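You operate a simulated robot arm through the tools that you are given. There is no shell and no other tool.

You run a simulated robot arm. Do the job below in one go: nothing can be reset, and whatever is moved stays where it is left.

Task
Test the black plug in the port at 6 bar.
Fine: Wait for the verdict on the screen, then turn the pressure back to 0. Leave the plug in the port and the tester on.

It is judged by the outcome, as a careful person would: the job done as asked, and still so three seconds after it is handed in. It fails if anything else is knocked over, pushed out of place, dropped, spilled or broken.

Robot
A 6-joint arm with a two-finger parallel gripper, fixed in place. Base frame: the origin is on the floor under the middle of its stand, x ahead of it, y to its left, z up; the work surface is at about z = 0.85. Readings come in m, degrees, newtons and seconds.
With the tool pointing down near the work surface it reaches from about 0.24 to 0.64 m from the base axis. Its first joint turns from -66.0 to 66.0 degrees. Payload 2.7 kg.
The TCP is the grasp point between the finger pads, 0.023 m short of the fingertips. In the tool frame z runs along the fingers and y along their closing line. The gripper opens to 0.094 m. The fingers are 0.038 m wide and 0.01 m thick; the gripper's body (0.054 by 0.096 m) begins 0.039 m behind the TCP.
Orientation is told as [roll, pitch, yaw] about the base's x, y, z axes, in that order, counted from this pose: with the fingers straight down and closing along the base's y, the tool's x points along the base's -x, its y along +y and its z along -z.

Tools
- The arm moves only by the tool apply_moves. Its argument "targets" is a list of rows, each an object of numbers (a shift or turn left out is 0, a gripper value left out holds the last): "claw": the opening, from 0 (shut) to 1 (fully open); "tx", "ty", "tz": the shift along the tool's x, y, z in mm; "ax", "ay", "az": the turn, a rotation vector about the tool's x, y, z in degrees. In form: [{"claw": .., "tx": .., "ty": .., "tz": .., "ax": .., "ay": .., "az": ..}, ...]. A call has 1 to 20 rows; each row shifts and turns the commanded pose from where the row before left it, along the tool's axes as they then stand. Rows are played at 5 a second. More than 0.05 m and 8.6 degrees between two rows, or a gripper value outside its range, and nothing of the call is played. Where a pose cannot be reached the arm comes as near as it can. A force on the tool above 40 N (or 10 N above the force at the start of the call, whichever is more), or a blocked arm, ends the call early, and 0.2 s more pass. The fingers move at their own pace (about 0.045 m/s each) and stop on an object; they squeeze with about 33 N. The grip force told is the motor's: it shows also when the fingers shut on nothing. Time passes only in rows, and 0.2 s behind the last, so rows that do not move let the fingers close. The reply holds the time, the measured pose of the TCP, the force on the tool along the base axes, the opening and the grip force, in the units named above and with some noise, with the torque about the TCP (base axes, N m) and any sound that the robot's microphone picked up, and new pictures: "views" is both (left out), scene, wrist or none.
- Cameras (640 x 400 px; columns grow to the right, rows downward): "scene" is fixed at [0.0681, -0.4244, 1.4129]; the picture's right is [0.84, -0.54, 0.00], its down [-0.27, -0.42, -0.87] and it looks along [0.46, 0.73, -0.50] (base axes); focal length 350 px, centre (320, 200). "wrist" rides on the gripper at [0.086, 0.016, -0.074] in the tool frame; the picture's right is [-0.18, 0.98, 0.00], its down [-0.58, -0.11, -0.81] and it looks along [-0.79, -0.15, 0.59] (tool axes); focal length 243 px, centre (320, 200). There is no depth. A picture from a camera that has moved, and an enlarged one, comes with that camera's place and axes in the base frame and with its lens.
- close_up(camera, box): a new picture of the part [left, top, right, bottom] of that camera's present view, enlarged. No time passes.
- close_job(): hands the job in; it is judged then, once.

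Nothing tells you positions but the pictures and the camera data. Unless the task says otherwise, let go and move clear before handing in.

The tools are called after ">>>" by a JSON object that holds its "op" and its "data". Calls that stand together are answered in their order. apply_moves: Moves the arm, as the interface text tells. Its arguments: {"type":"object","properties":{"targets":{"type":"array"},"views":{"type":"string","enum":["both","scene","wrist","none"]}},"required":["targets"]} The other tools are called the same way: close_up (camera, box) takes an enlarged picture of a part of a camera's view; close_job () hands the job in.

At the start:

```text
time: 0.0
tool_pos: [0.4243, 0.0039, 1.2288]
orientation: [0.0, 0.0, 0.0]
contact_force: [0.1, -0.6, -0.9]
torque: [0.03, -0.03, 0.02]
opening: 0.094
finger_force: 0.1
```

scene: 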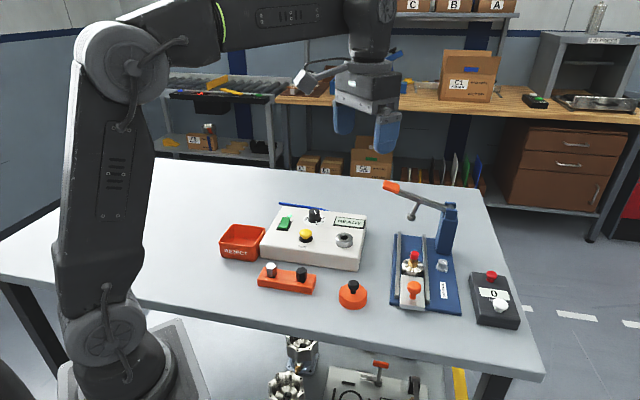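
wrist: 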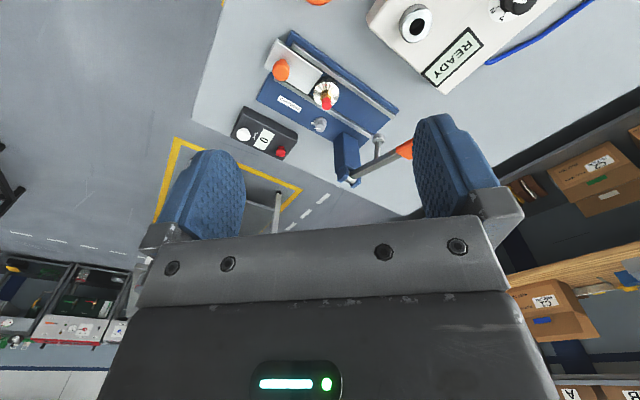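

I see a tester box with a green switch, a yellow button, a dial knob, a screen saying READY and a port, plus a rack with plugs, a reject bin, a press fixture and a counter. I'll take close-ups first to identify everything.

>>> {"op": "close_up", "data": {"camera": "scene", "box": [210, 190, 390, 310]}}

>>> {"op": "close_up", "data": {"camera": "scene", "box": [370, 170, 530, 330]}}

>>> {"op": "close_up", "data": {"camera": "wrist", "box": [220, 0, 600, 200]}}

```text
3.33 times, centred on (300, 250) of scene
camera zoom: at [0.0681, -0.4244, 1.4129], right [0.84, -0.54, 0.0], down [-0.27, -0.42, -0.87], along [0.46, 0.73, -0.5], focal length 1167 px, centre (387, 33)
```

zoom: 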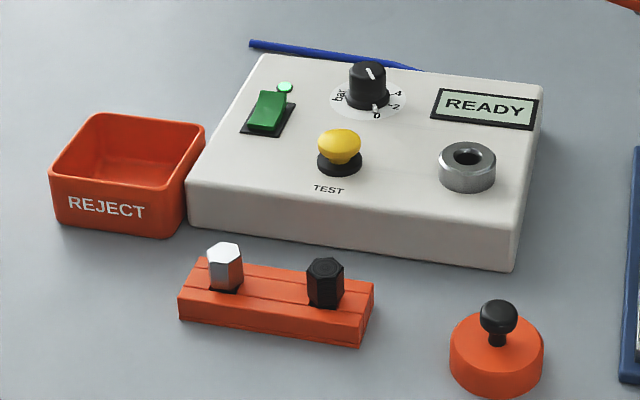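

```text
2.50 times, centred on (450, 250) of scene
camera zoom: at [0.0681, -0.4244, 1.4129], right [0.84, -0.54, 0.0], down [-0.27, -0.42, -0.87], along [0.46, 0.73, -0.5], focal length 875 px, centre (-5, 75)
```

zoom: 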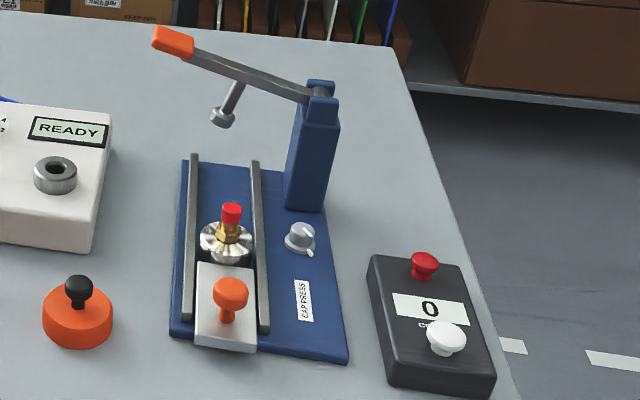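

```text
1.68 times, centred on (410, 100) of wrist
camera zoom: at [0.3375, 0.0204, 1.3012], right [0.18, 0.98, 0.0], down [0.58, -0.11, 0.81], along [0.79, -0.15, -0.59], focal length 409 px, centre (168, 368)
```

zoom: 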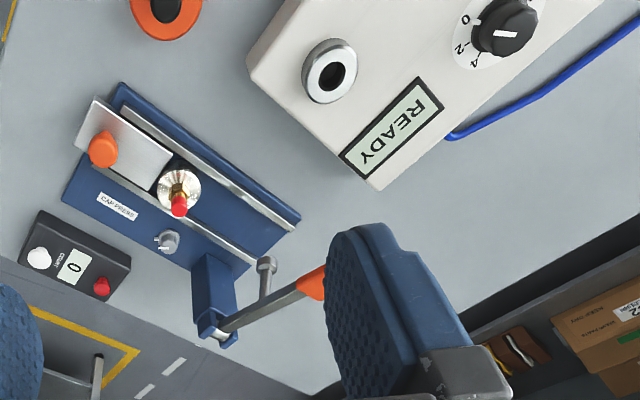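

The tester looks switched on (lamp lit, READY). I'll zoom further on the dial and the plugs before moving.

>>> {"op": "close_up", "data": {"camera": "scene", "box": [280, 198, 344, 238]}}

>>> {"op": "close_up", "data": {"camera": "scene", "box": [255, 255, 335, 305]}}

>>> {"op": "close_up", "data": {"camera": "wrist", "box": [460, 0, 588, 80]}}

```text
10.00 times, centred on (312, 218) of scene
camera zoom: at [0.0681, -0.4244, 1.4129], right [0.84, -0.54, 0.0], down [-0.27, -0.42, -0.87], along [0.46, 0.73, -0.5], focal length 3501 px, centre (400, 20)
```

zoom: 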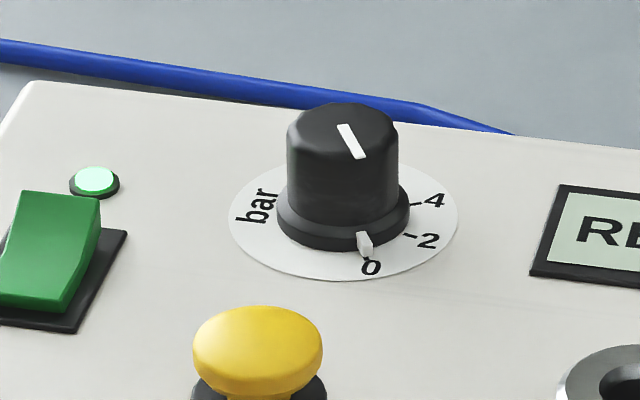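

```text
8.00 times, centred on (295, 280) of scene
camera zoom: at [0.0681, -0.4244, 1.4129], right [0.84, -0.54, 0.0], down [-0.27, -0.42, -0.87], along [0.46, 0.73, -0.5], focal length 2801 px, centre (520, -440)
```

zoom: 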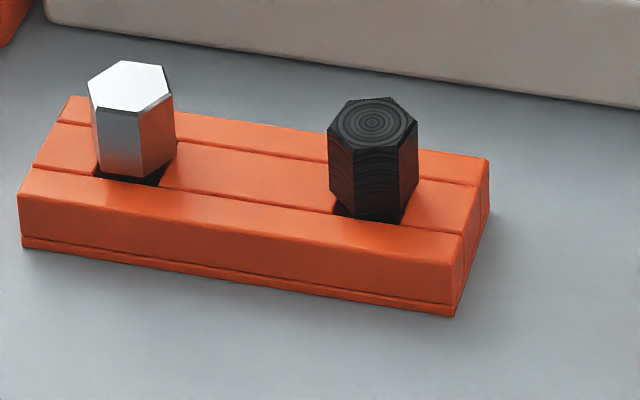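

```text
5.00 times, centred on (524, 40) of wrist
camera zoom: at [0.3375, 0.0204, 1.3012], right [0.18, 0.98, 0.0], down [0.58, -0.11, 0.81], along [0.79, -0.15, -0.59], focal length 1213 px, centre (-700, 1000)
```

zoom: 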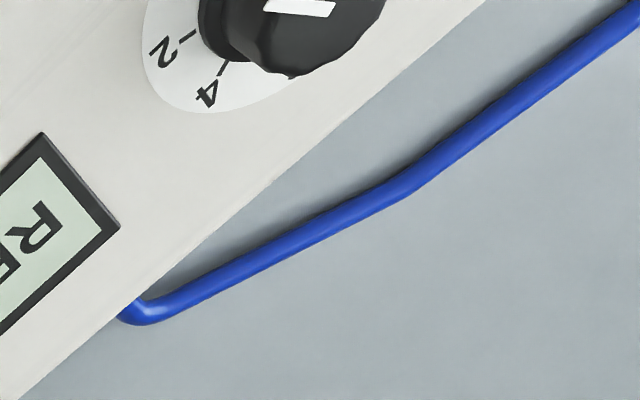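

The rack holds the silver and black plugs, with the black one at about (0.348, 0.093) and its top near z 0.897. The dial points at 0. I'll move above the rack at a safe height and look with the wrist camera.

>>> {"op": "apply_moves", "data": {"targets": [{"claw": 1, "tx": 9.5, "ty": 11.1, "tz": 25}, {"tx": 9.5, "ty": 11.1, "tz": 25}, {"tx": 9.5, "ty": 11.1, "tz": 25}, {"tx": 9.5, "ty": 11.1, "tz": 25}, {"tx": 9.5, "ty": 11.1, "tz": 25}, {"tx": 9.5, "ty": 11.1, "tz": 25}, {"tx": 9.5, "ty": 11.1, "tz": 25}, {"tx": 9.5, "ty": 11.1, "tz": 25}, {"tx": 0}], "views": "both"}}

```text
time: 2.0
tool_pos: [0.3474, 0.0929, 1.0269]
orientation: [0.0, 0.0, 0.1]
contact_force: [-0.9, 0.2, -0.6]
torque: [-0.01, 0.0, 0.01]
opening: 0.0938
finger_force: 0.0
camera wrist: at [0.2612, 0.1093, 1.1006], right [0.18, 0.98, 0.0], down [0.58, -0.11, 0.81], along [0.79, -0.15, -0.59], focal length 243 px, centre (320, 200)
```

scene: 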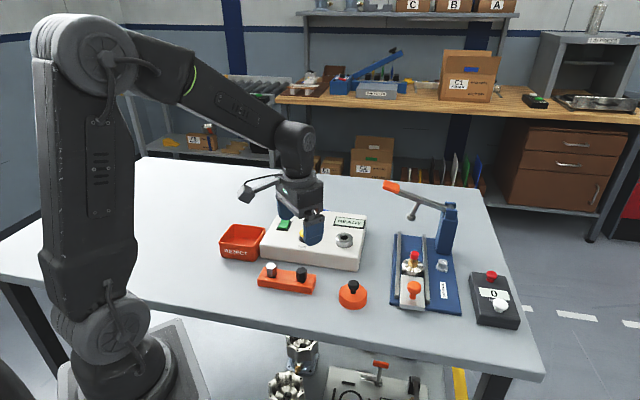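
wrist: 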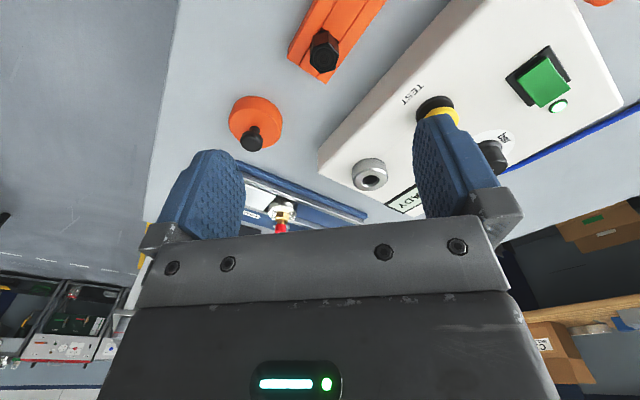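

The wrist camera now shows the rack with the black plug, the port and the box. I'll enlarge the plug to get its orientation and position.

>>> {"op": "close_up", "data": {"camera": "wrist", "box": [264, 0, 424, 100]}}

>>> {"op": "close_up", "data": {"camera": "wrist", "box": [304, 100, 464, 200]}}

```text
4.00 times, centred on (344, 50) of wrist
camera zoom: at [0.2612, 0.1093, 1.1006], right [0.18, 0.98, 0.0], down [0.58, -0.11, 0.81], along [0.79, -0.15, -0.59], focal length 970 px, centre (224, 800)
```

zoom: 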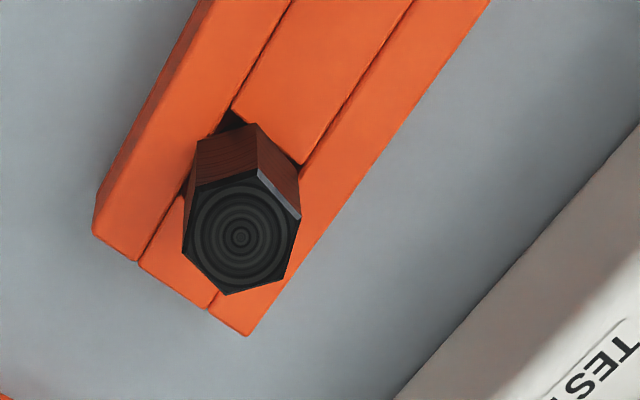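

```text
4.00 times, centred on (384, 150) of wrist
camera zoom: at [0.2612, 0.1093, 1.1006], right [0.18, 0.98, 0.0], down [0.58, -0.11, 0.81], along [0.79, -0.15, -0.59], focal length 970 px, centre (64, 400)
```

zoom: 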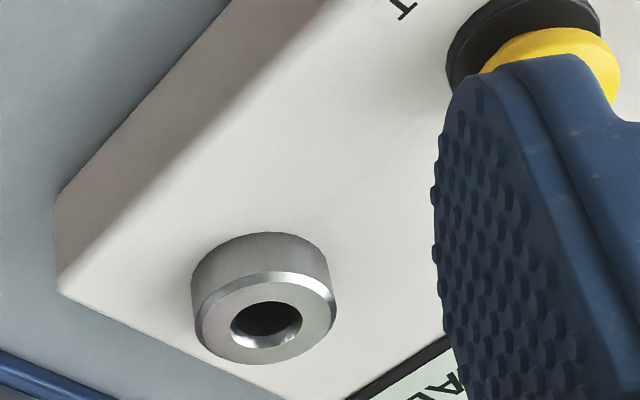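

The black plug's top is centred at about (0.350, 0.0965, 0.893). Its hex flats suit a closing line at about 65°, so I need yaw -25°. I'll turn, then descend part way directly above it.

>>> {"op": "apply_moves", "data": {"targets": [{"claw": 1, "az": 6.25}, {"az": 6.25}, {"az": 6.25}, {"az": 6.25}, {"tx": -1, "ty": 4.5, "tz": 20}, {"tz": 20}, {"tz": 20}, {"tz": 17}, {"tz": 0}, {"tz": 0}], "views": "both"}}

```text
time: 4.2
tool_pos: [0.3508, 0.0965, 0.95]
orientation: [0.1, 0.0, -25.0]
contact_force: [-0.2, 0.5, 0.0]
torque: [0.0, -0.03, 0.01]
opening: 0.094
finger_force: 0.0
camera wrist: at [0.2795, 0.1478, 1.024], right [0.58, 0.81, 0.0], down [0.48, -0.34, 0.81], along [0.66, -0.47, -0.59], focal length 243 px, centre (320, 200)
```

scene: 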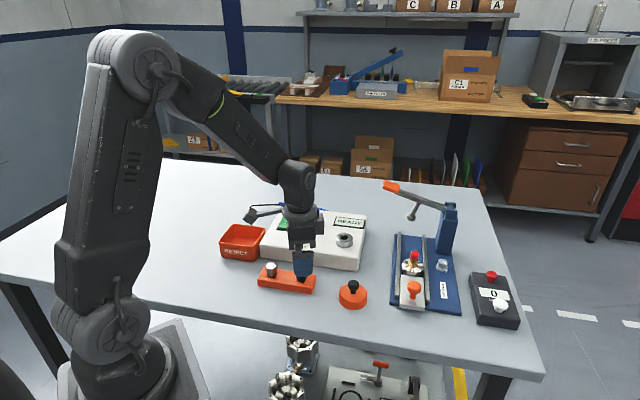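
wrist: 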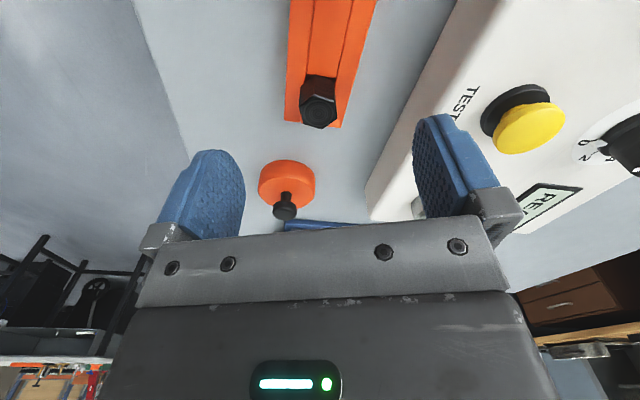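

>>> {"op": "close_up", "data": {"camera": "wrist", "box": [256, 50, 384, 130]}}

>>> {"op": "close_up", "data": {"camera": "scene", "box": [250, 230, 346, 300]}}

```text
5.00 times, centred on (320, 90) of wrist
camera zoom: at [0.2795, 0.1478, 1.024], right [0.58, 0.81, 0.0], down [0.48, -0.34, 0.81], along [0.66, -0.47, -0.59], focal length 1213 px, centre (320, 750)
```

zoom: 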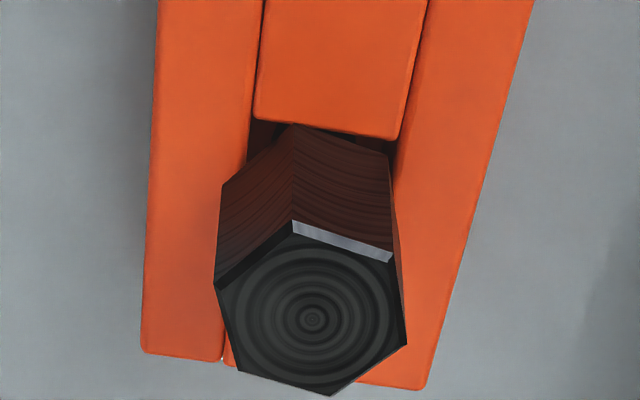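

```text
5.71 times, centred on (298, 265) of scene
camera zoom: at [0.0681, -0.4244, 1.4129], right [0.84, -0.54, 0.0], down [-0.27, -0.42, -0.87], along [0.46, 0.73, -0.5], focal length 2001 px, centre (446, -171)
```

zoom: 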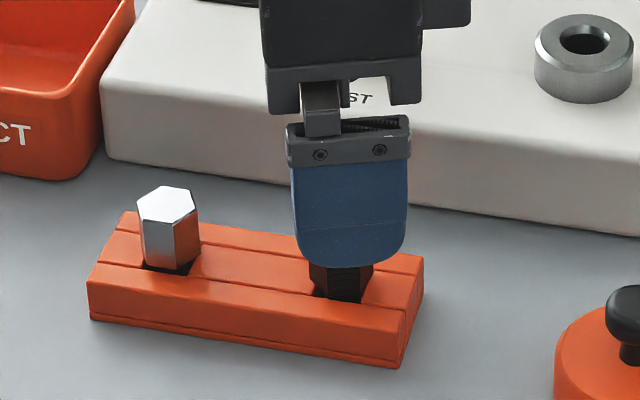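

The plug sits within about 1 mm of the tool axis and its flats face the fingers. I'll descend to z ≈ 0.898, which keeps the fingertips just above the rack top, and then close.

>>> {"op": "apply_moves", "data": {"targets": [{"claw": 1, "ty": -1, "tx": -1, "tz": 15}, {"tz": 15}, {"tz": 12}, {"tz": 9}, {"tz": 0}], "views": "both"}}

```text
time: 5.4
tool_pos: [0.3513, 0.095, 0.8984]
orientation: [0.0, 0.1, -25.0]
contact_force: [-0.3, -0.4, 0.2]
torque: [-0.02, -0.01, -0.01]
opening: 0.0942
finger_force: 0.0
camera wrist: at [0.2798, 0.1466, 0.973], right [0.58, 0.81, 0.0], down [0.48, -0.34, 0.81], along [0.66, -0.47, -0.59], focal length 243 px, centre (320, 200)
```

scene: 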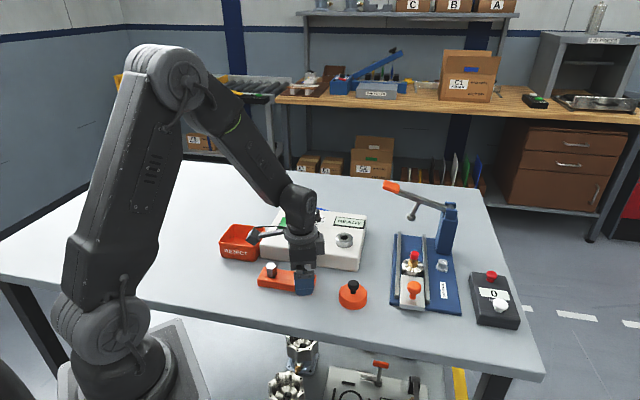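
wrist: 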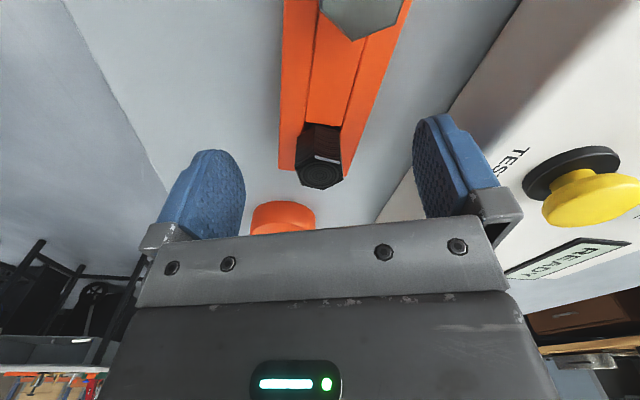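

The fingers straddle the plug with the tips just above the rack. Now I'll close on it.

>>> {"op": "apply_moves", "data": {"targets": [{"claw": 0}, {"claw": 0}, {"claw": 0}, {"claw": 0}, {"claw": 0}, {"claw": 0}, {"claw": 0}], "views": "both"}}

```text
time: 7.0
tool_pos: [0.3508, 0.0944, 0.8989]
orientation: [-0.1, 0.0, -25.0]
contact_force: [-0.3, 0.6, -0.1]
torque: [-0.03, -0.02, 0.02]
opening: 0.0204
finger_force: 32.9
camera wrist: at [0.2799, 0.1466, 0.9732], right [0.58, 0.81, 0.0], down [0.48, -0.34, 0.81], along [0.66, -0.47, -0.59], focal length 243 px, centre (320, 200)
```

scene: 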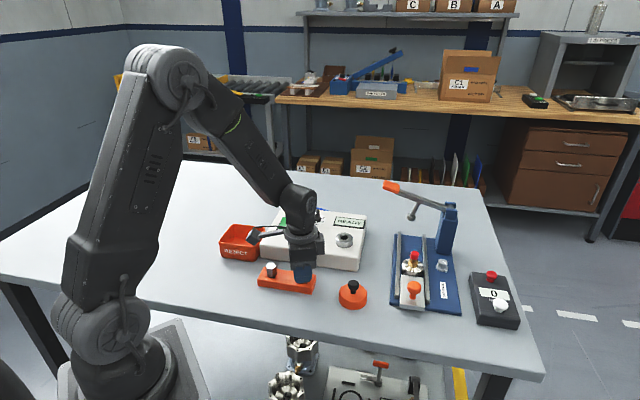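
wrist: 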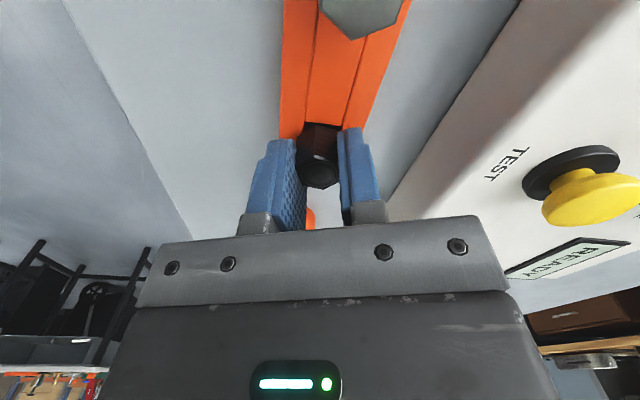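

The plug is gripped at an opening of 20.4 mm. I'll lift straight up, gently at first.

>>> {"op": "apply_moves", "data": {"targets": [{"claw": 0, "tz": -5}, {"tz": -8}, {"tz": -12}, {"tz": -15}, {"tz": -20}, {"tz": -20}, {"tz": 0}], "views": "both"}}

>>> {"op": "close_up", "data": {"camera": "scene", "box": [250, 210, 378, 290]}}

>>> {"op": "close_up", "data": {"camera": "wrist", "box": [240, 80, 400, 180]}}

```text
time: 8.6
tool_pos: [0.3514, 0.0942, 0.9802]
orientation: [0.0, 0.0, -25.0]
contact_force: [-0.7, -0.2, -0.9]
torque: [-0.02, -0.02, 0.02]
opening: 0.0
finger_force: 32.9
camera wrist: at [0.2799, 0.1465, 1.0532], right [0.58, 0.81, 0.0], down [0.48, -0.34, 0.81], along [0.66, -0.47, -0.59], focal length 243 px, centre (320, 200)
```

scene: 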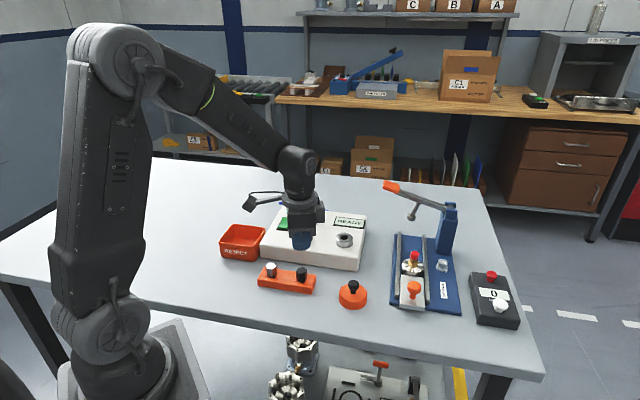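
wrist: 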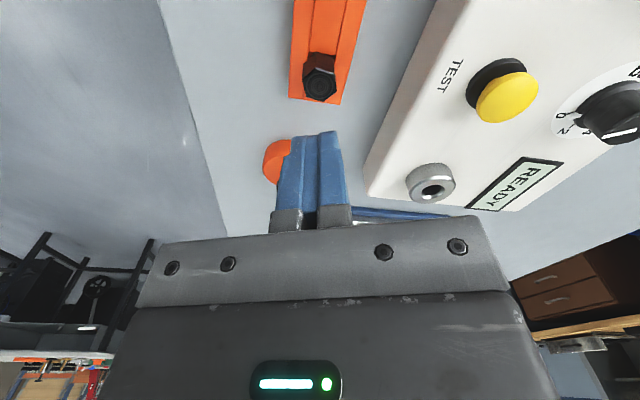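

```text
5.00 times, centred on (314, 250) of scene
camera zoom: at [0.0681, -0.4244, 1.4129], right [0.84, -0.54, 0.0], down [-0.27, -0.42, -0.87], along [0.46, 0.73, -0.5], focal length 1751 px, centre (350, -50)
```

zoom: 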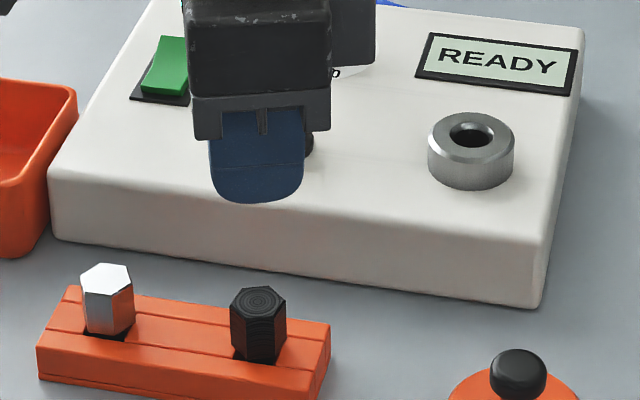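

```text
4.00 times, centred on (320, 130) of wrist
camera zoom: at [0.2799, 0.1465, 1.0532], right [0.58, 0.81, 0.0], down [0.48, -0.34, 0.81], along [0.66, -0.47, -0.59], focal length 970 px, centre (320, 480)
```

zoom: 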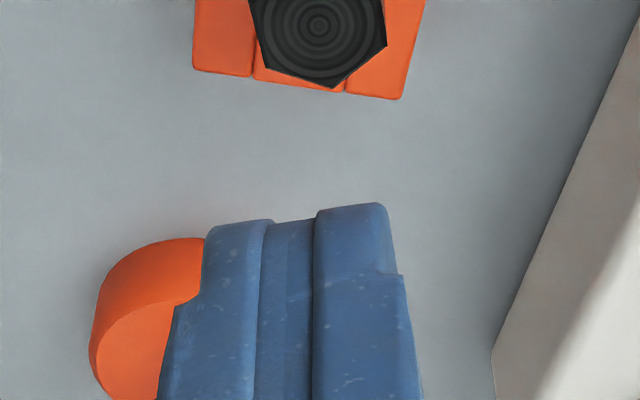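

The plug slipped out of the fingers and is still upright in the rack, because I only had its upper part. The rack top is about z 0.867, so I can grip about 7 mm lower. I'll reopen and go back down.

>>> {"op": "apply_moves", "data": {"targets": [{"claw": 0.7}, {"claw": 0.7}, {"claw": 0.7}, {"claw": 0.7, "tz": 20}, {"tz": 20}, {"tz": 20}, {"tz": 15}, {"tz": 6}, {"tz": 4}, {"tz": 0}], "views": "both"}}

>>> {"op": "close_up", "data": {"camera": "scene", "box": [250, 230, 346, 300]}}

```text
time: 10.8
tool_pos: [0.3504, 0.0941, 0.8949]
orientation: [0.1, 0.0, -25.0]
contact_force: [0.0, 0.6, 0.3]
torque: [0.01, 0.0, -0.03]
opening: 0.0657
finger_force: 0.0
camera wrist: at [0.2794, 0.1462, 0.9682], right [0.58, 0.81, 0.0], down [0.48, -0.34, 0.81], along [0.66, -0.47, -0.59], focal length 243 px, centre (320, 200)
```

scene: 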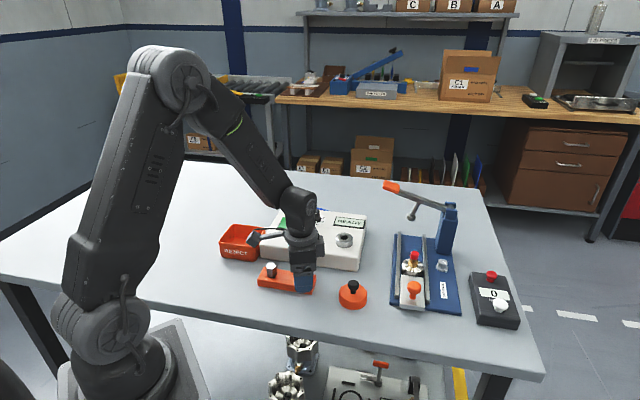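
wrist: 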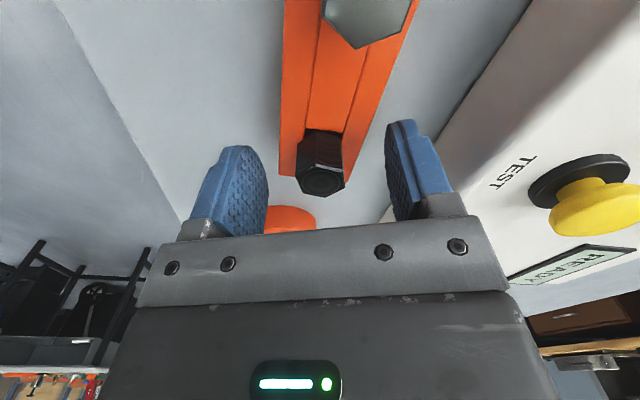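

```text
5.71 times, centred on (298, 265) of scene
camera zoom: at [0.0681, -0.4244, 1.4129], right [0.84, -0.54, 0.0], down [-0.27, -0.42, -0.87], along [0.46, 0.73, -0.5], focal length 2001 px, centre (446, -171)
```

zoom: 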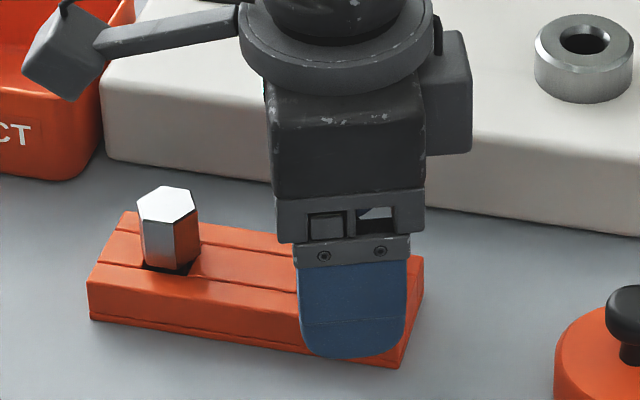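

The fingers straddle the plug again with clearance. I'll lower 3 mm more and close.

>>> {"op": "apply_moves", "data": {"targets": [{"claw": 0.7, "tz": 2}, {"tz": 1.5}, {"claw": 0}, {"claw": 0}, {"claw": 0}, {"claw": 0}, {"claw": 0}, {"claw": 0}], "views": "wrist"}}

>>> {"op": "close_up", "data": {"camera": "scene", "box": [250, 230, 346, 300]}}

>>> {"op": "close_up", "data": {"camera": "wrist", "box": [240, 110, 400, 210]}}

```text
time: 12.6
tool_pos: [0.3514, 0.0944, 0.8901]
orientation: [0.1, 0.0, -25.2]
contact_force: [2.9, 7.7, -3.3]
torque: [0.11, -0.06, -1.79]
opening: 0.0595
finger_force: 45.1
camera wrist: at [0.2799, 0.1467, 0.9647], right [0.58, 0.81, 0.0], down [0.48, -0.35, 0.81], along [0.65, -0.47, -0.59], focal length 243 px, centre (320, 200)
```

wrist: 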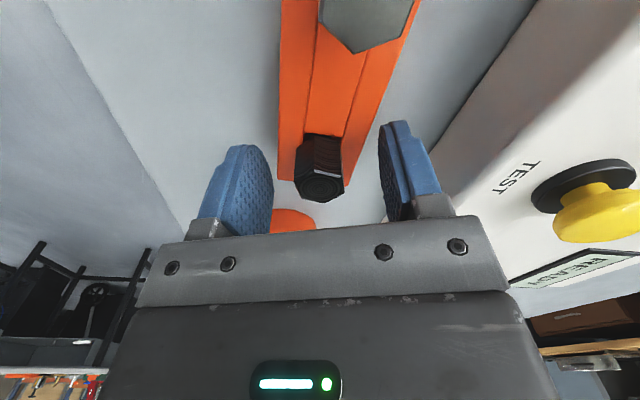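

```text
5.71 times, centred on (298, 265) of scene
camera zoom: at [0.0682, -0.4242, 1.4129], right [0.84, -0.54, 0.0], down [-0.27, -0.42, -0.87], along [0.46, 0.73, -0.5], focal length 2001 px, centre (446, -171)
```

zoom: 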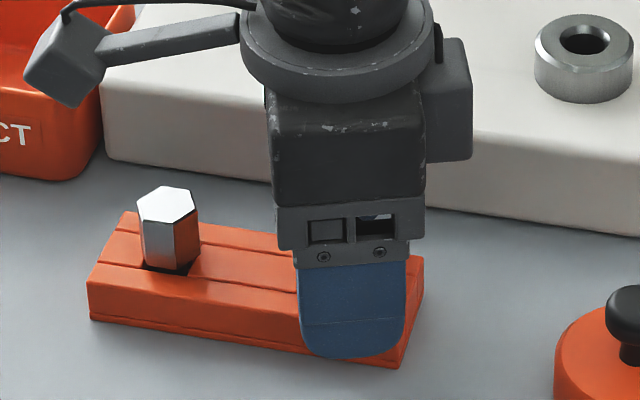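

```text
4.00 times, centred on (320, 160) of wrist
camera zoom: at [0.2799, 0.1467, 0.9647], right [0.58, 0.81, 0.0], down [0.48, -0.35, 0.81], along [0.65, -0.47, -0.59], focal length 970 px, centre (320, 360)
```

zoom: 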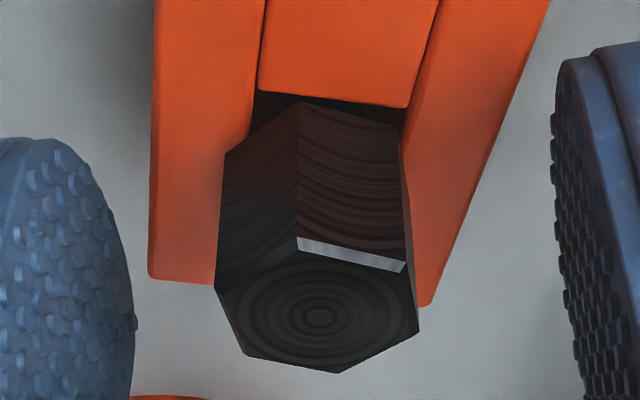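

The fingertips were slightly too low and pinched the rack's sides instead of the plug. I'll open straight away, rise about 4.5 mm so the tips clear the rack top, and check the rack before closing.

>>> {"op": "apply_moves", "data": {"targets": [{"claw": 0.75}, {"claw": 0.75}, {"claw": 0.75, "tz": -2.5}, {"claw": 0.75, "tz": -2}, {"claw": 0.75}], "views": "wrist"}}

>>> {"op": "close_up", "data": {"camera": "wrist", "box": [240, 100, 400, 200]}}

>>> {"op": "close_up", "data": {"camera": "scene", "box": [250, 230, 346, 300]}}

```text
time: 13.8
tool_pos: [0.3509, 0.0949, 0.8958]
orientation: [0.0, 0.0, -25.1]
contact_force: [0.3, 0.1, -0.6]
torque: [0.01, 0.03, 0.03]
opening: 0.0704
finger_force: 0.0
camera wrist: at [0.2798, 0.1466, 0.9692], right [0.58, 0.81, 0.0], down [0.48, -0.34, 0.81], along [0.66, -0.47, -0.59], focal length 243 px, centre (320, 200)
```

wrist: 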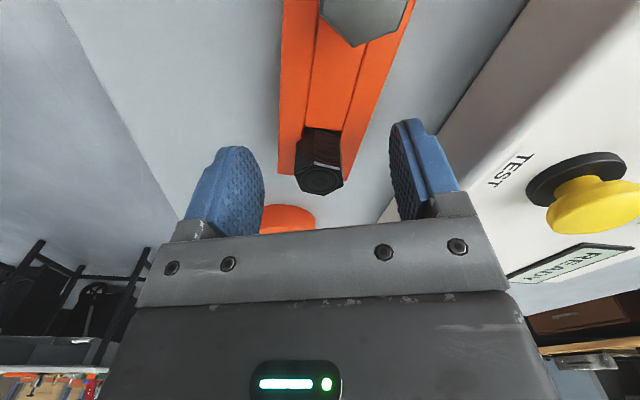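

```text
4.00 times, centred on (320, 150) of wrist
camera zoom: at [0.2798, 0.1466, 0.9692], right [0.58, 0.81, 0.0], down [0.48, -0.34, 0.81], along [0.66, -0.47, -0.59], focal length 970 px, centre (320, 400)
```

zoom: 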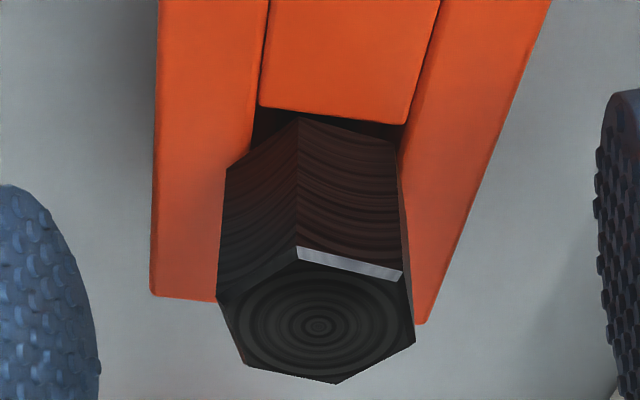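

```text
5.71 times, centred on (298, 265) of scene
camera zoom: at [0.0681, -0.4244, 1.4129], right [0.84, -0.54, 0.0], down [-0.27, -0.42, -0.87], along [0.46, 0.73, -0.5], focal length 2001 px, centre (446, -171)
```

zoom: 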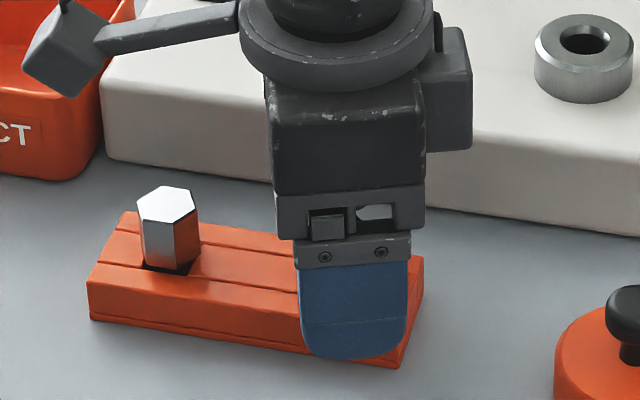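

The rack hasn't moved. At this height I'll test a partial close to make sure the fingers pass over the rack.

>>> {"op": "apply_moves", "data": {"targets": [{"claw": 0.4}, {"claw": 0.4}, {"claw": 0.4}], "views": "none"}}

```text
time: 14.6
tool_pos: [0.3513, 0.0945, 0.8962]
orientation: [0.0, 0.0, -25.0]
contact_force: [-0.3, -0.8, 0.3]
torque: [0.02, 0.0, 0.02]
opening: 0.0376
finger_force: 0.1
```

The fingers clear the rack at this height. I'll ease down in 1 mm steps to find the rack top and get the most grip depth.

>>> {"op": "apply_moves", "data": {"targets": [{"claw": 0.4, "tz": 1}, {"tz": 0}], "views": "none"}}

```text
time: 15.2
tool_pos: [0.3503, 0.095, 0.8951]
orientation: [-0.1, 0.0, -25.1]
contact_force: [-0.3, 0.3, 0.5]
torque: [-0.03, -0.01, -0.03]
opening: 0.0377
finger_force: 0.1
```

>>> {"op": "apply_moves", "data": {"targets": [{"claw": 0.4, "tz": 1}, {"tz": 0}], "views": "none"}}

```text
time: 15.8
tool_pos: [0.3513, 0.0946, 0.8951]
orientation: [0.0, -0.1, -25.1]
contact_force: [-0.3, -0.1, 0.0]
torque: [-0.02, 0.0, -0.02]
opening: 0.0374
finger_force: 0.0
```

No contact yet, so I'll go one more millimetre and then close.

>>> {"op": "apply_moves", "data": {"targets": [{"claw": 0.4, "tz": 1}, {"tz": 0}], "views": "none"}}

```text
time: 16.4
tool_pos: [0.3509, 0.0944, 0.8924]
orientation: [0.0, 0.0, -25.0]
contact_force: [-3.7, -1.0, 8.7]
torque: [0.03, 0.13, -0.02]
opening: 0.0376
finger_force: 0.0
```

The tips are touching the rack top (8.7 N), so I'll back off about 0.8 mm and close on the plug.

>>> {"op": "apply_moves", "data": {"targets": [{"claw": 0.4, "tz": -0.8}, {"claw": 0}, {"claw": 0}, {"claw": 0}, {"claw": 0}, {"claw": 0}], "views": "wrist"}}

```text
time: 17.8
tool_pos: [0.3511, 0.094, 0.8937]
orientation: [0.0, -0.1, -25.0]
contact_force: [0.1, -0.1, -0.7]
torque: [0.0, 0.01, -0.02]
opening: 0.0204
finger_force: 33.1
camera wrist: at [0.2797, 0.1465, 0.967], right [0.58, 0.81, 0.0], down [0.48, -0.34, 0.81], along [0.66, -0.47, -0.59], focal length 243 px, centre (320, 200)
```

wrist: 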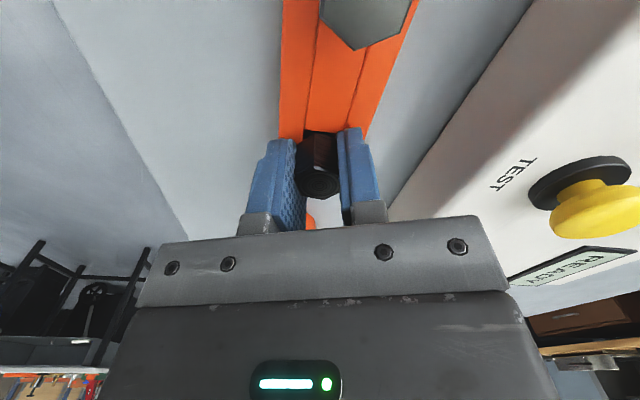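

I have it again at 20.4 mm opening, now with deeper contact. I'll lift very slowly and watch the force and the opening.

>>> {"op": "apply_moves", "data": {"targets": [{"claw": 0, "tz": -1}, {"tz": -1}, {"tz": -1}, {"tz": 0}], "views": "wrist"}}

>>> {"op": "close_up", "data": {"camera": "wrist", "box": [240, 100, 400, 200]}}

>>> {"op": "close_up", "data": {"camera": "scene", "box": [250, 230, 346, 300]}}

```text
time: 18.8
tool_pos: [0.3512, 0.0951, 0.8967]
orientation: [0.1, 0.1, -25.0]
contact_force: [0.2, 0.4, -0.8]
torque: [-0.03, -0.02, 0.03]
opening: 0.0206
finger_force: 32.8
camera wrist: at [0.2796, 0.1465, 0.9702], right [0.58, 0.81, 0.0], down [0.48, -0.34, 0.81], along [0.66, -0.47, -0.59], focal length 243 px, centre (320, 200)
```

wrist: 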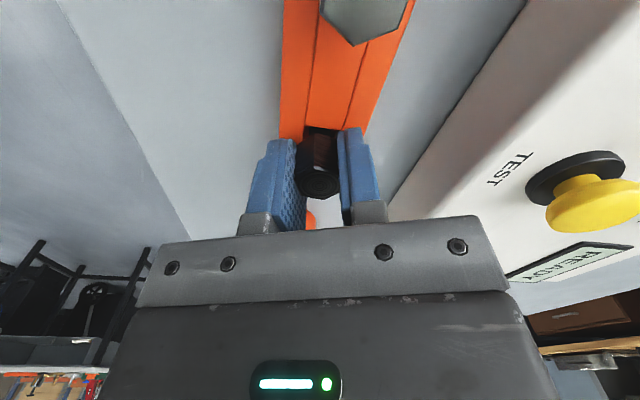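

```text
4.00 times, centred on (320, 150) of wrist
camera zoom: at [0.2796, 0.1465, 0.9702], right [0.58, 0.81, 0.0], down [0.48, -0.34, 0.81], along [0.66, -0.47, -0.59], focal length 970 px, centre (320, 400)
```

zoom: 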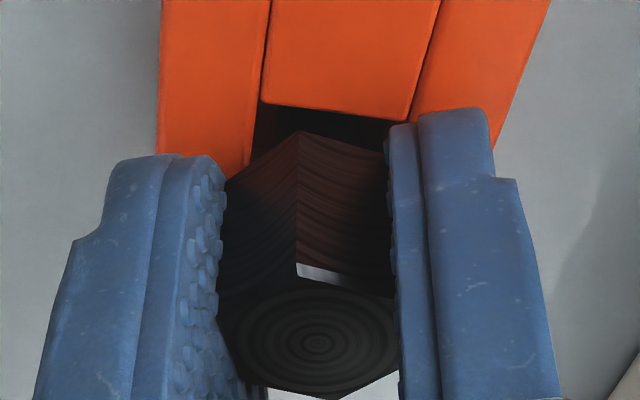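

```text
5.71 times, centred on (298, 265) of scene
camera zoom: at [0.0681, -0.4244, 1.4129], right [0.84, -0.54, 0.0], down [-0.27, -0.42, -0.87], along [0.46, 0.73, -0.5], focal length 2001 px, centre (446, -171)
```

zoom: 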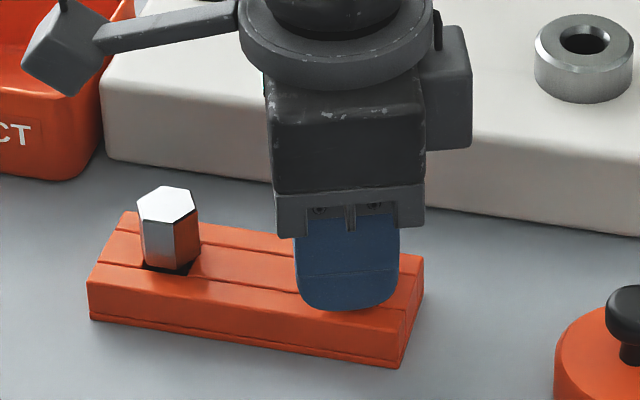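

The plug appears to be rising with the fingers (its top stays put in the wrist view). I'll keep lifting slowly.

>>> {"op": "apply_moves", "data": {"targets": [{"claw": 0, "tz": -2}, {"tz": -2}, {"tz": -2}, {"tz": -2}, {"tz": -2}, {"tz": -2}, {"tz": 0}], "views": "wrist"}}

>>> {"op": "close_up", "data": {"camera": "wrist", "box": [240, 100, 400, 200]}}

>>> {"op": "close_up", "data": {"camera": "scene", "box": [250, 230, 346, 300]}}

```text
time: 20.4
tool_pos: [0.3498, 0.095, 0.9088]
orientation: [0.0, 0.1, -25.0]
contact_force: [0.0, -0.7, -0.6]
torque: [0.0, -0.04, -0.05]
opening: 0.0205
finger_force: 32.6
camera wrist: at [0.2801, 0.1465, 0.9823], right [0.58, 0.81, 0.0], down [0.48, -0.34, 0.81], along [0.66, -0.47, -0.59], focal length 243 px, centre (320, 200)
```

wrist: 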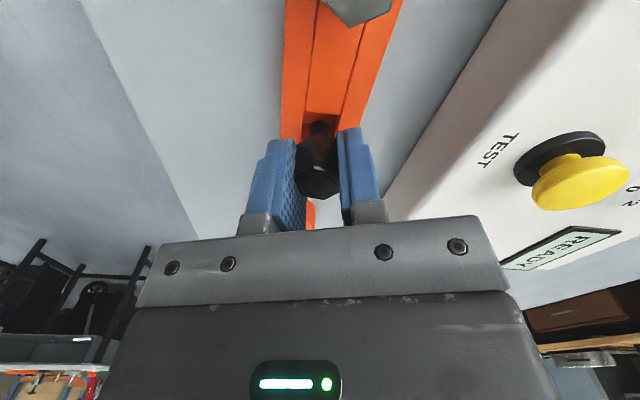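

```text
4.00 times, centred on (320, 150) of wrist
camera zoom: at [0.2801, 0.1465, 0.9823], right [0.58, 0.81, 0.0], down [0.48, -0.34, 0.81], along [0.66, -0.47, -0.59], focal length 970 px, centre (320, 400)
```

zoom: 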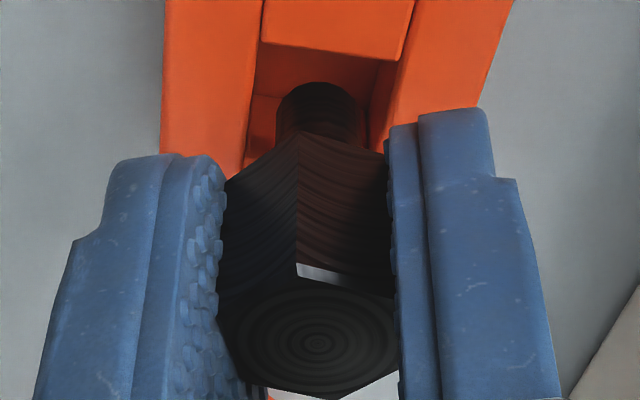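

```text
5.71 times, centred on (298, 265) of scene
camera zoom: at [0.0681, -0.4244, 1.4129], right [0.84, -0.54, 0.0], down [-0.27, -0.42, -0.87], along [0.46, 0.73, -0.5], focal length 2001 px, centre (446, -171)
```

zoom: 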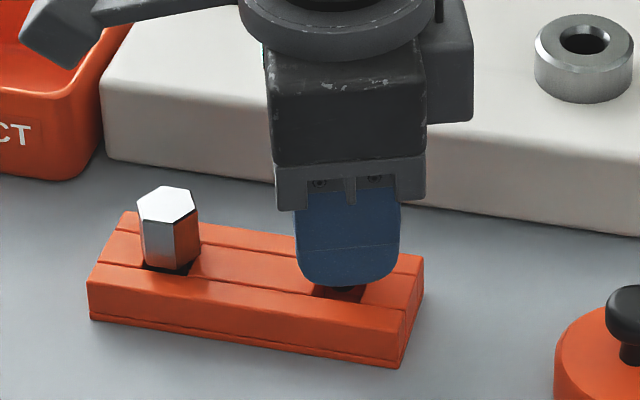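

The plug is coming out, with its round shank now visible. I'll keep lifting clear.

>>> {"op": "apply_moves", "data": {"targets": [{"claw": 0, "tz": -3}, {"tz": -4}, {"tz": -5}, {"tz": -5}, {"tz": -6}, {"tz": -6}, {"tz": -6}, {"tz": -6}, {"tz": -6}, {"tz": -6}, {"tz": -5}, {"tz": -3}, {"tz": 0}], "views": "both"}}

>>> {"op": "close_up", "data": {"camera": "wrist", "box": [240, 60, 496, 220]}}

>>> {"op": "close_up", "data": {"camera": "scene", "box": [250, 190, 378, 270]}}

```text
time: 23.2
tool_pos: [0.3505, 0.0947, 0.9698]
orientation: [0.0, 0.0, -25.0]
contact_force: [-0.2, -0.3, -1.1]
torque: [0.0, 0.0, -0.02]
opening: 0.0205
finger_force: 32.7
camera wrist: at [0.2798, 0.1466, 1.043], right [0.58, 0.81, 0.0], down [0.48, -0.34, 0.81], along [0.66, -0.47, -0.59], focal length 243 px, centre (320, 200)
```

scene: 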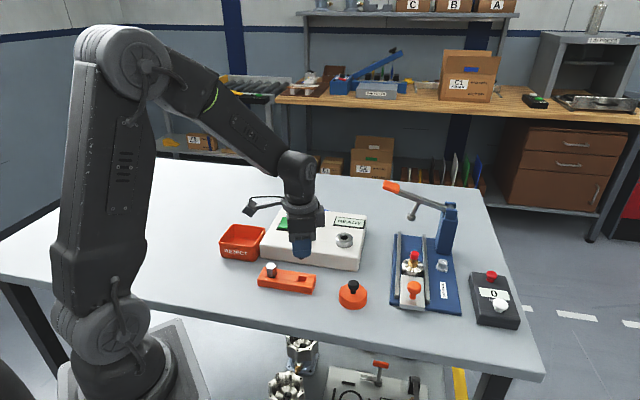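
wrist: 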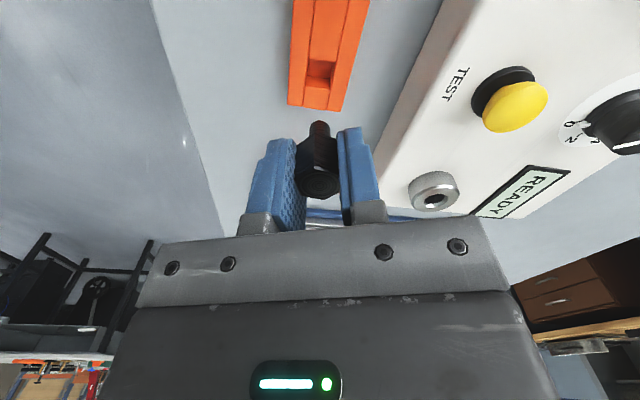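

```text
2.50 times, centred on (368, 140) of wrist
camera zoom: at [0.2798, 0.1466, 1.043], right [0.58, 0.81, 0.0], down [0.48, -0.34, 0.81], along [0.66, -0.47, -0.59], focal length 606 px, centre (200, 350)
```

zoom: 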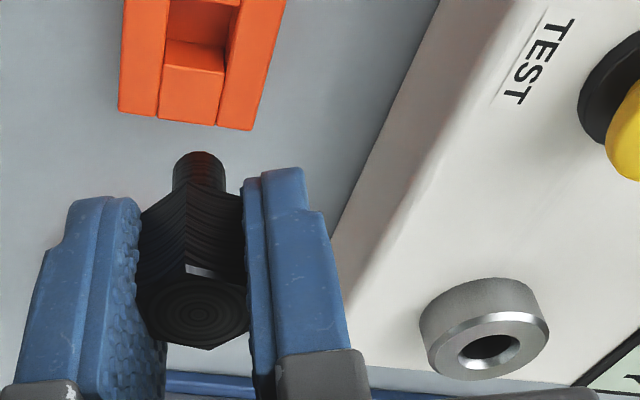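

```text
5.00 times, centred on (314, 230) of scene
camera zoom: at [0.0681, -0.4244, 1.4129], right [0.84, -0.54, 0.0], down [-0.27, -0.42, -0.87], along [0.46, 0.73, -0.5], focal length 1751 px, centre (350, 50)
```

zoom: 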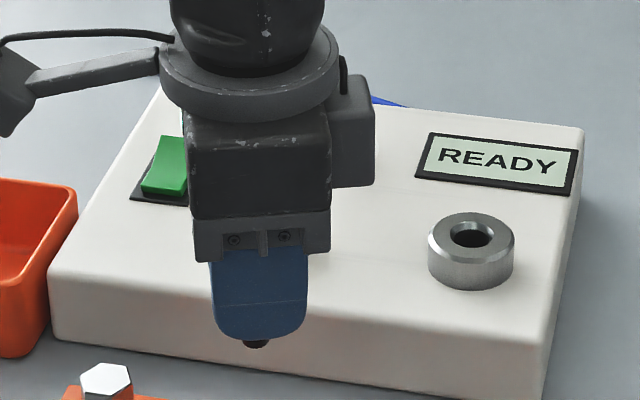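

The plug is held firmly with its shank pointing down, and the shank end is about 38 mm below the TCP. The port is at about (0.4855, 0.128) with its top near z 0.911. I'll rise slightly and carry the plug over the port.

>>> {"op": "apply_moves", "data": {"targets": [{"claw": 0, "tz": -6}, {"tz": -6}, {"tx": -5, "ty": 4}, {"tx": -9, "ty": 7.3}, {"tx": -12, "ty": 9.7}, {"tx": -14, "ty": 11.3}, {"tx": -14, "ty": 11.3}, {"tx": -14, "ty": 11.3}, {"tx": -14, "ty": 11.3}, {"tx": -12, "ty": 9.7}, {"tx": -9, "ty": 7.3}, {"tx": -5.3, "ty": 4}, {"tx": 0}, {"tx": 0}], "views": "both"}}

>>> {"op": "close_up", "data": {"camera": "wrist", "box": [240, 40, 400, 140]}}

>>> {"op": "close_up", "data": {"camera": "scene", "box": [300, 190, 396, 250]}}

```text
time: 26.2
tool_pos: [0.4871, 0.1277, 0.9814]
orientation: [0.0, 0.0, -25.0]
contact_force: [-0.4, -0.3, -0.2]
torque: [-0.02, 0.0, -0.01]
opening: 0.0204
finger_force: 33.0
camera wrist: at [0.4151, 0.1797, 1.0547], right [0.58, 0.81, 0.0], down [0.48, -0.34, 0.81], along [0.66, -0.47, -0.59], focal length 243 px, centre (320, 200)
```

scene: 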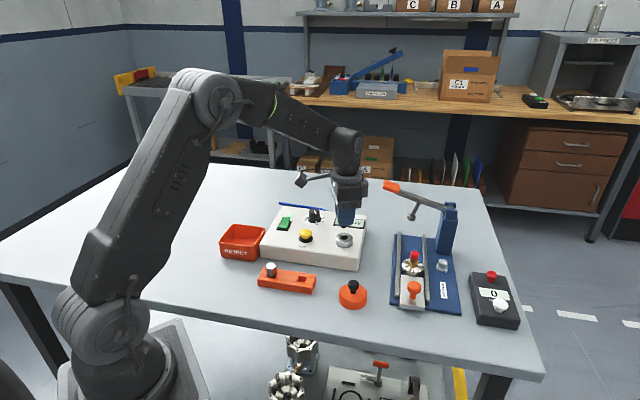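
wrist: 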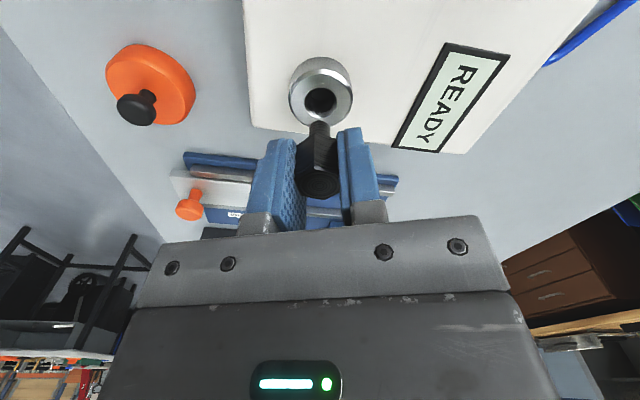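

```text
4.00 times, centred on (320, 90) of wrist
camera zoom: at [0.4151, 0.1797, 1.0547], right [0.58, 0.81, 0.0], down [0.48, -0.34, 0.81], along [0.66, -0.47, -0.59], focal length 970 px, centre (320, 640)
```

zoom: 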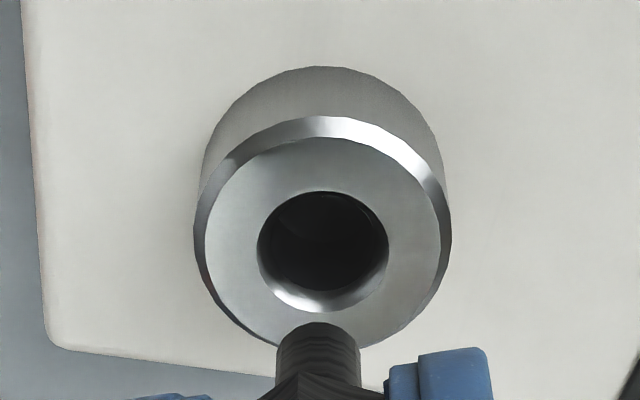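

```text
6.67 times, centred on (348, 220) of scene
camera zoom: at [0.0681, -0.4244, 1.4129], right [0.84, -0.54, 0.0], down [-0.27, -0.42, -0.87], along [0.46, 0.73, -0.5], focal length 2334 px, centre (133, 67)
```

zoom: 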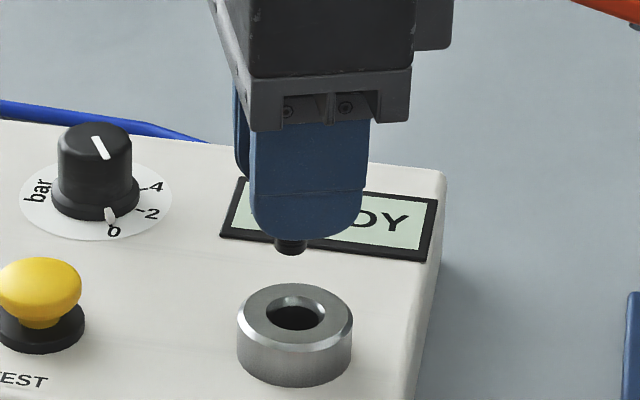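

The plug hangs just above the port. The two views agree on the port centre being about 2 mm further along tool -x, with its top at z ≈ 0.9105. I'll correct that and lower to about 10 mm above it for another look.

>>> {"op": "apply_moves", "data": {"targets": [{"claw": 0, "tx": -1.8, "tz": 4}, {"tz": 6}, {"tz": 6}, {"tz": 5}, {"tz": 0}], "views": "wrist"}}

>>> {"op": "close_up", "data": {"camera": "wrist", "box": [240, 60, 400, 160]}}

>>> {"op": "close_up", "data": {"camera": "scene", "box": [300, 190, 396, 250]}}

```text
time: 27.4
tool_pos: [0.4877, 0.1263, 0.9604]
orientation: [0.0, 0.0, -24.9]
contact_force: [-0.4, 0.4, -1.2]
torque: [-0.02, 0.02, -0.01]
opening: 0.0204
finger_force: 33.4
camera wrist: at [0.4164, 0.1785, 1.0336], right [0.58, 0.81, 0.0], down [0.48, -0.34, 0.81], along [0.66, -0.47, -0.59], focal length 243 px, centre (320, 200)
```

wrist: 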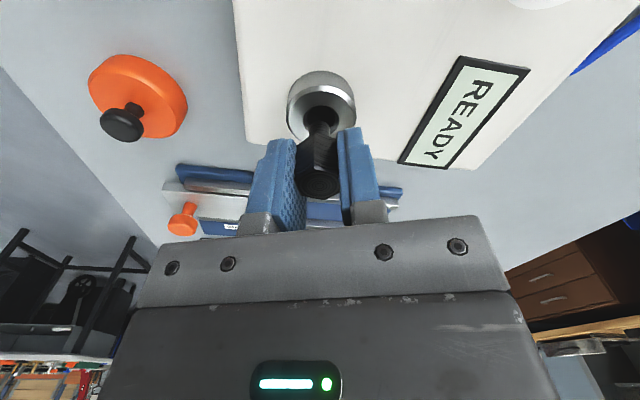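

```text
4.00 times, centred on (320, 110) of wrist
camera zoom: at [0.4164, 0.1785, 1.0336], right [0.58, 0.81, 0.0], down [0.48, -0.34, 0.81], along [0.66, -0.47, -0.59], focal length 970 px, centre (320, 560)
```

zoom: 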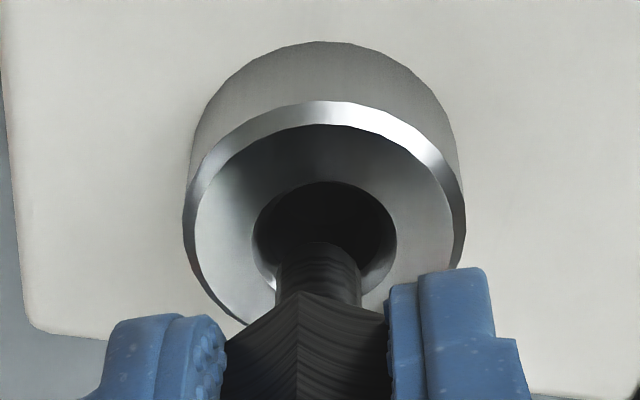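

```text
6.67 times, centred on (348, 220) of scene
camera zoom: at [0.0681, -0.4244, 1.4129], right [0.84, -0.54, 0.0], down [-0.27, -0.42, -0.87], along [0.46, 0.73, -0.5], focal length 2334 px, centre (133, 67)
```

zoom: 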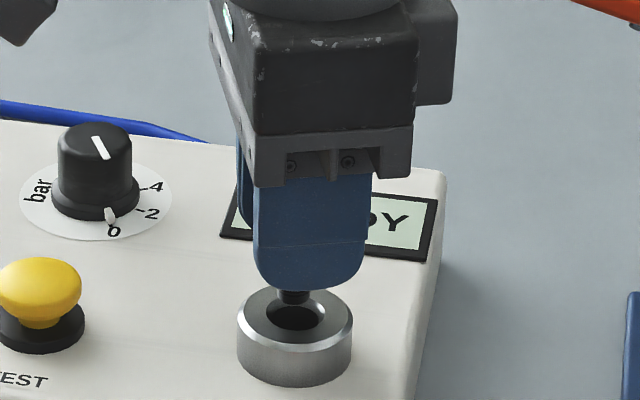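

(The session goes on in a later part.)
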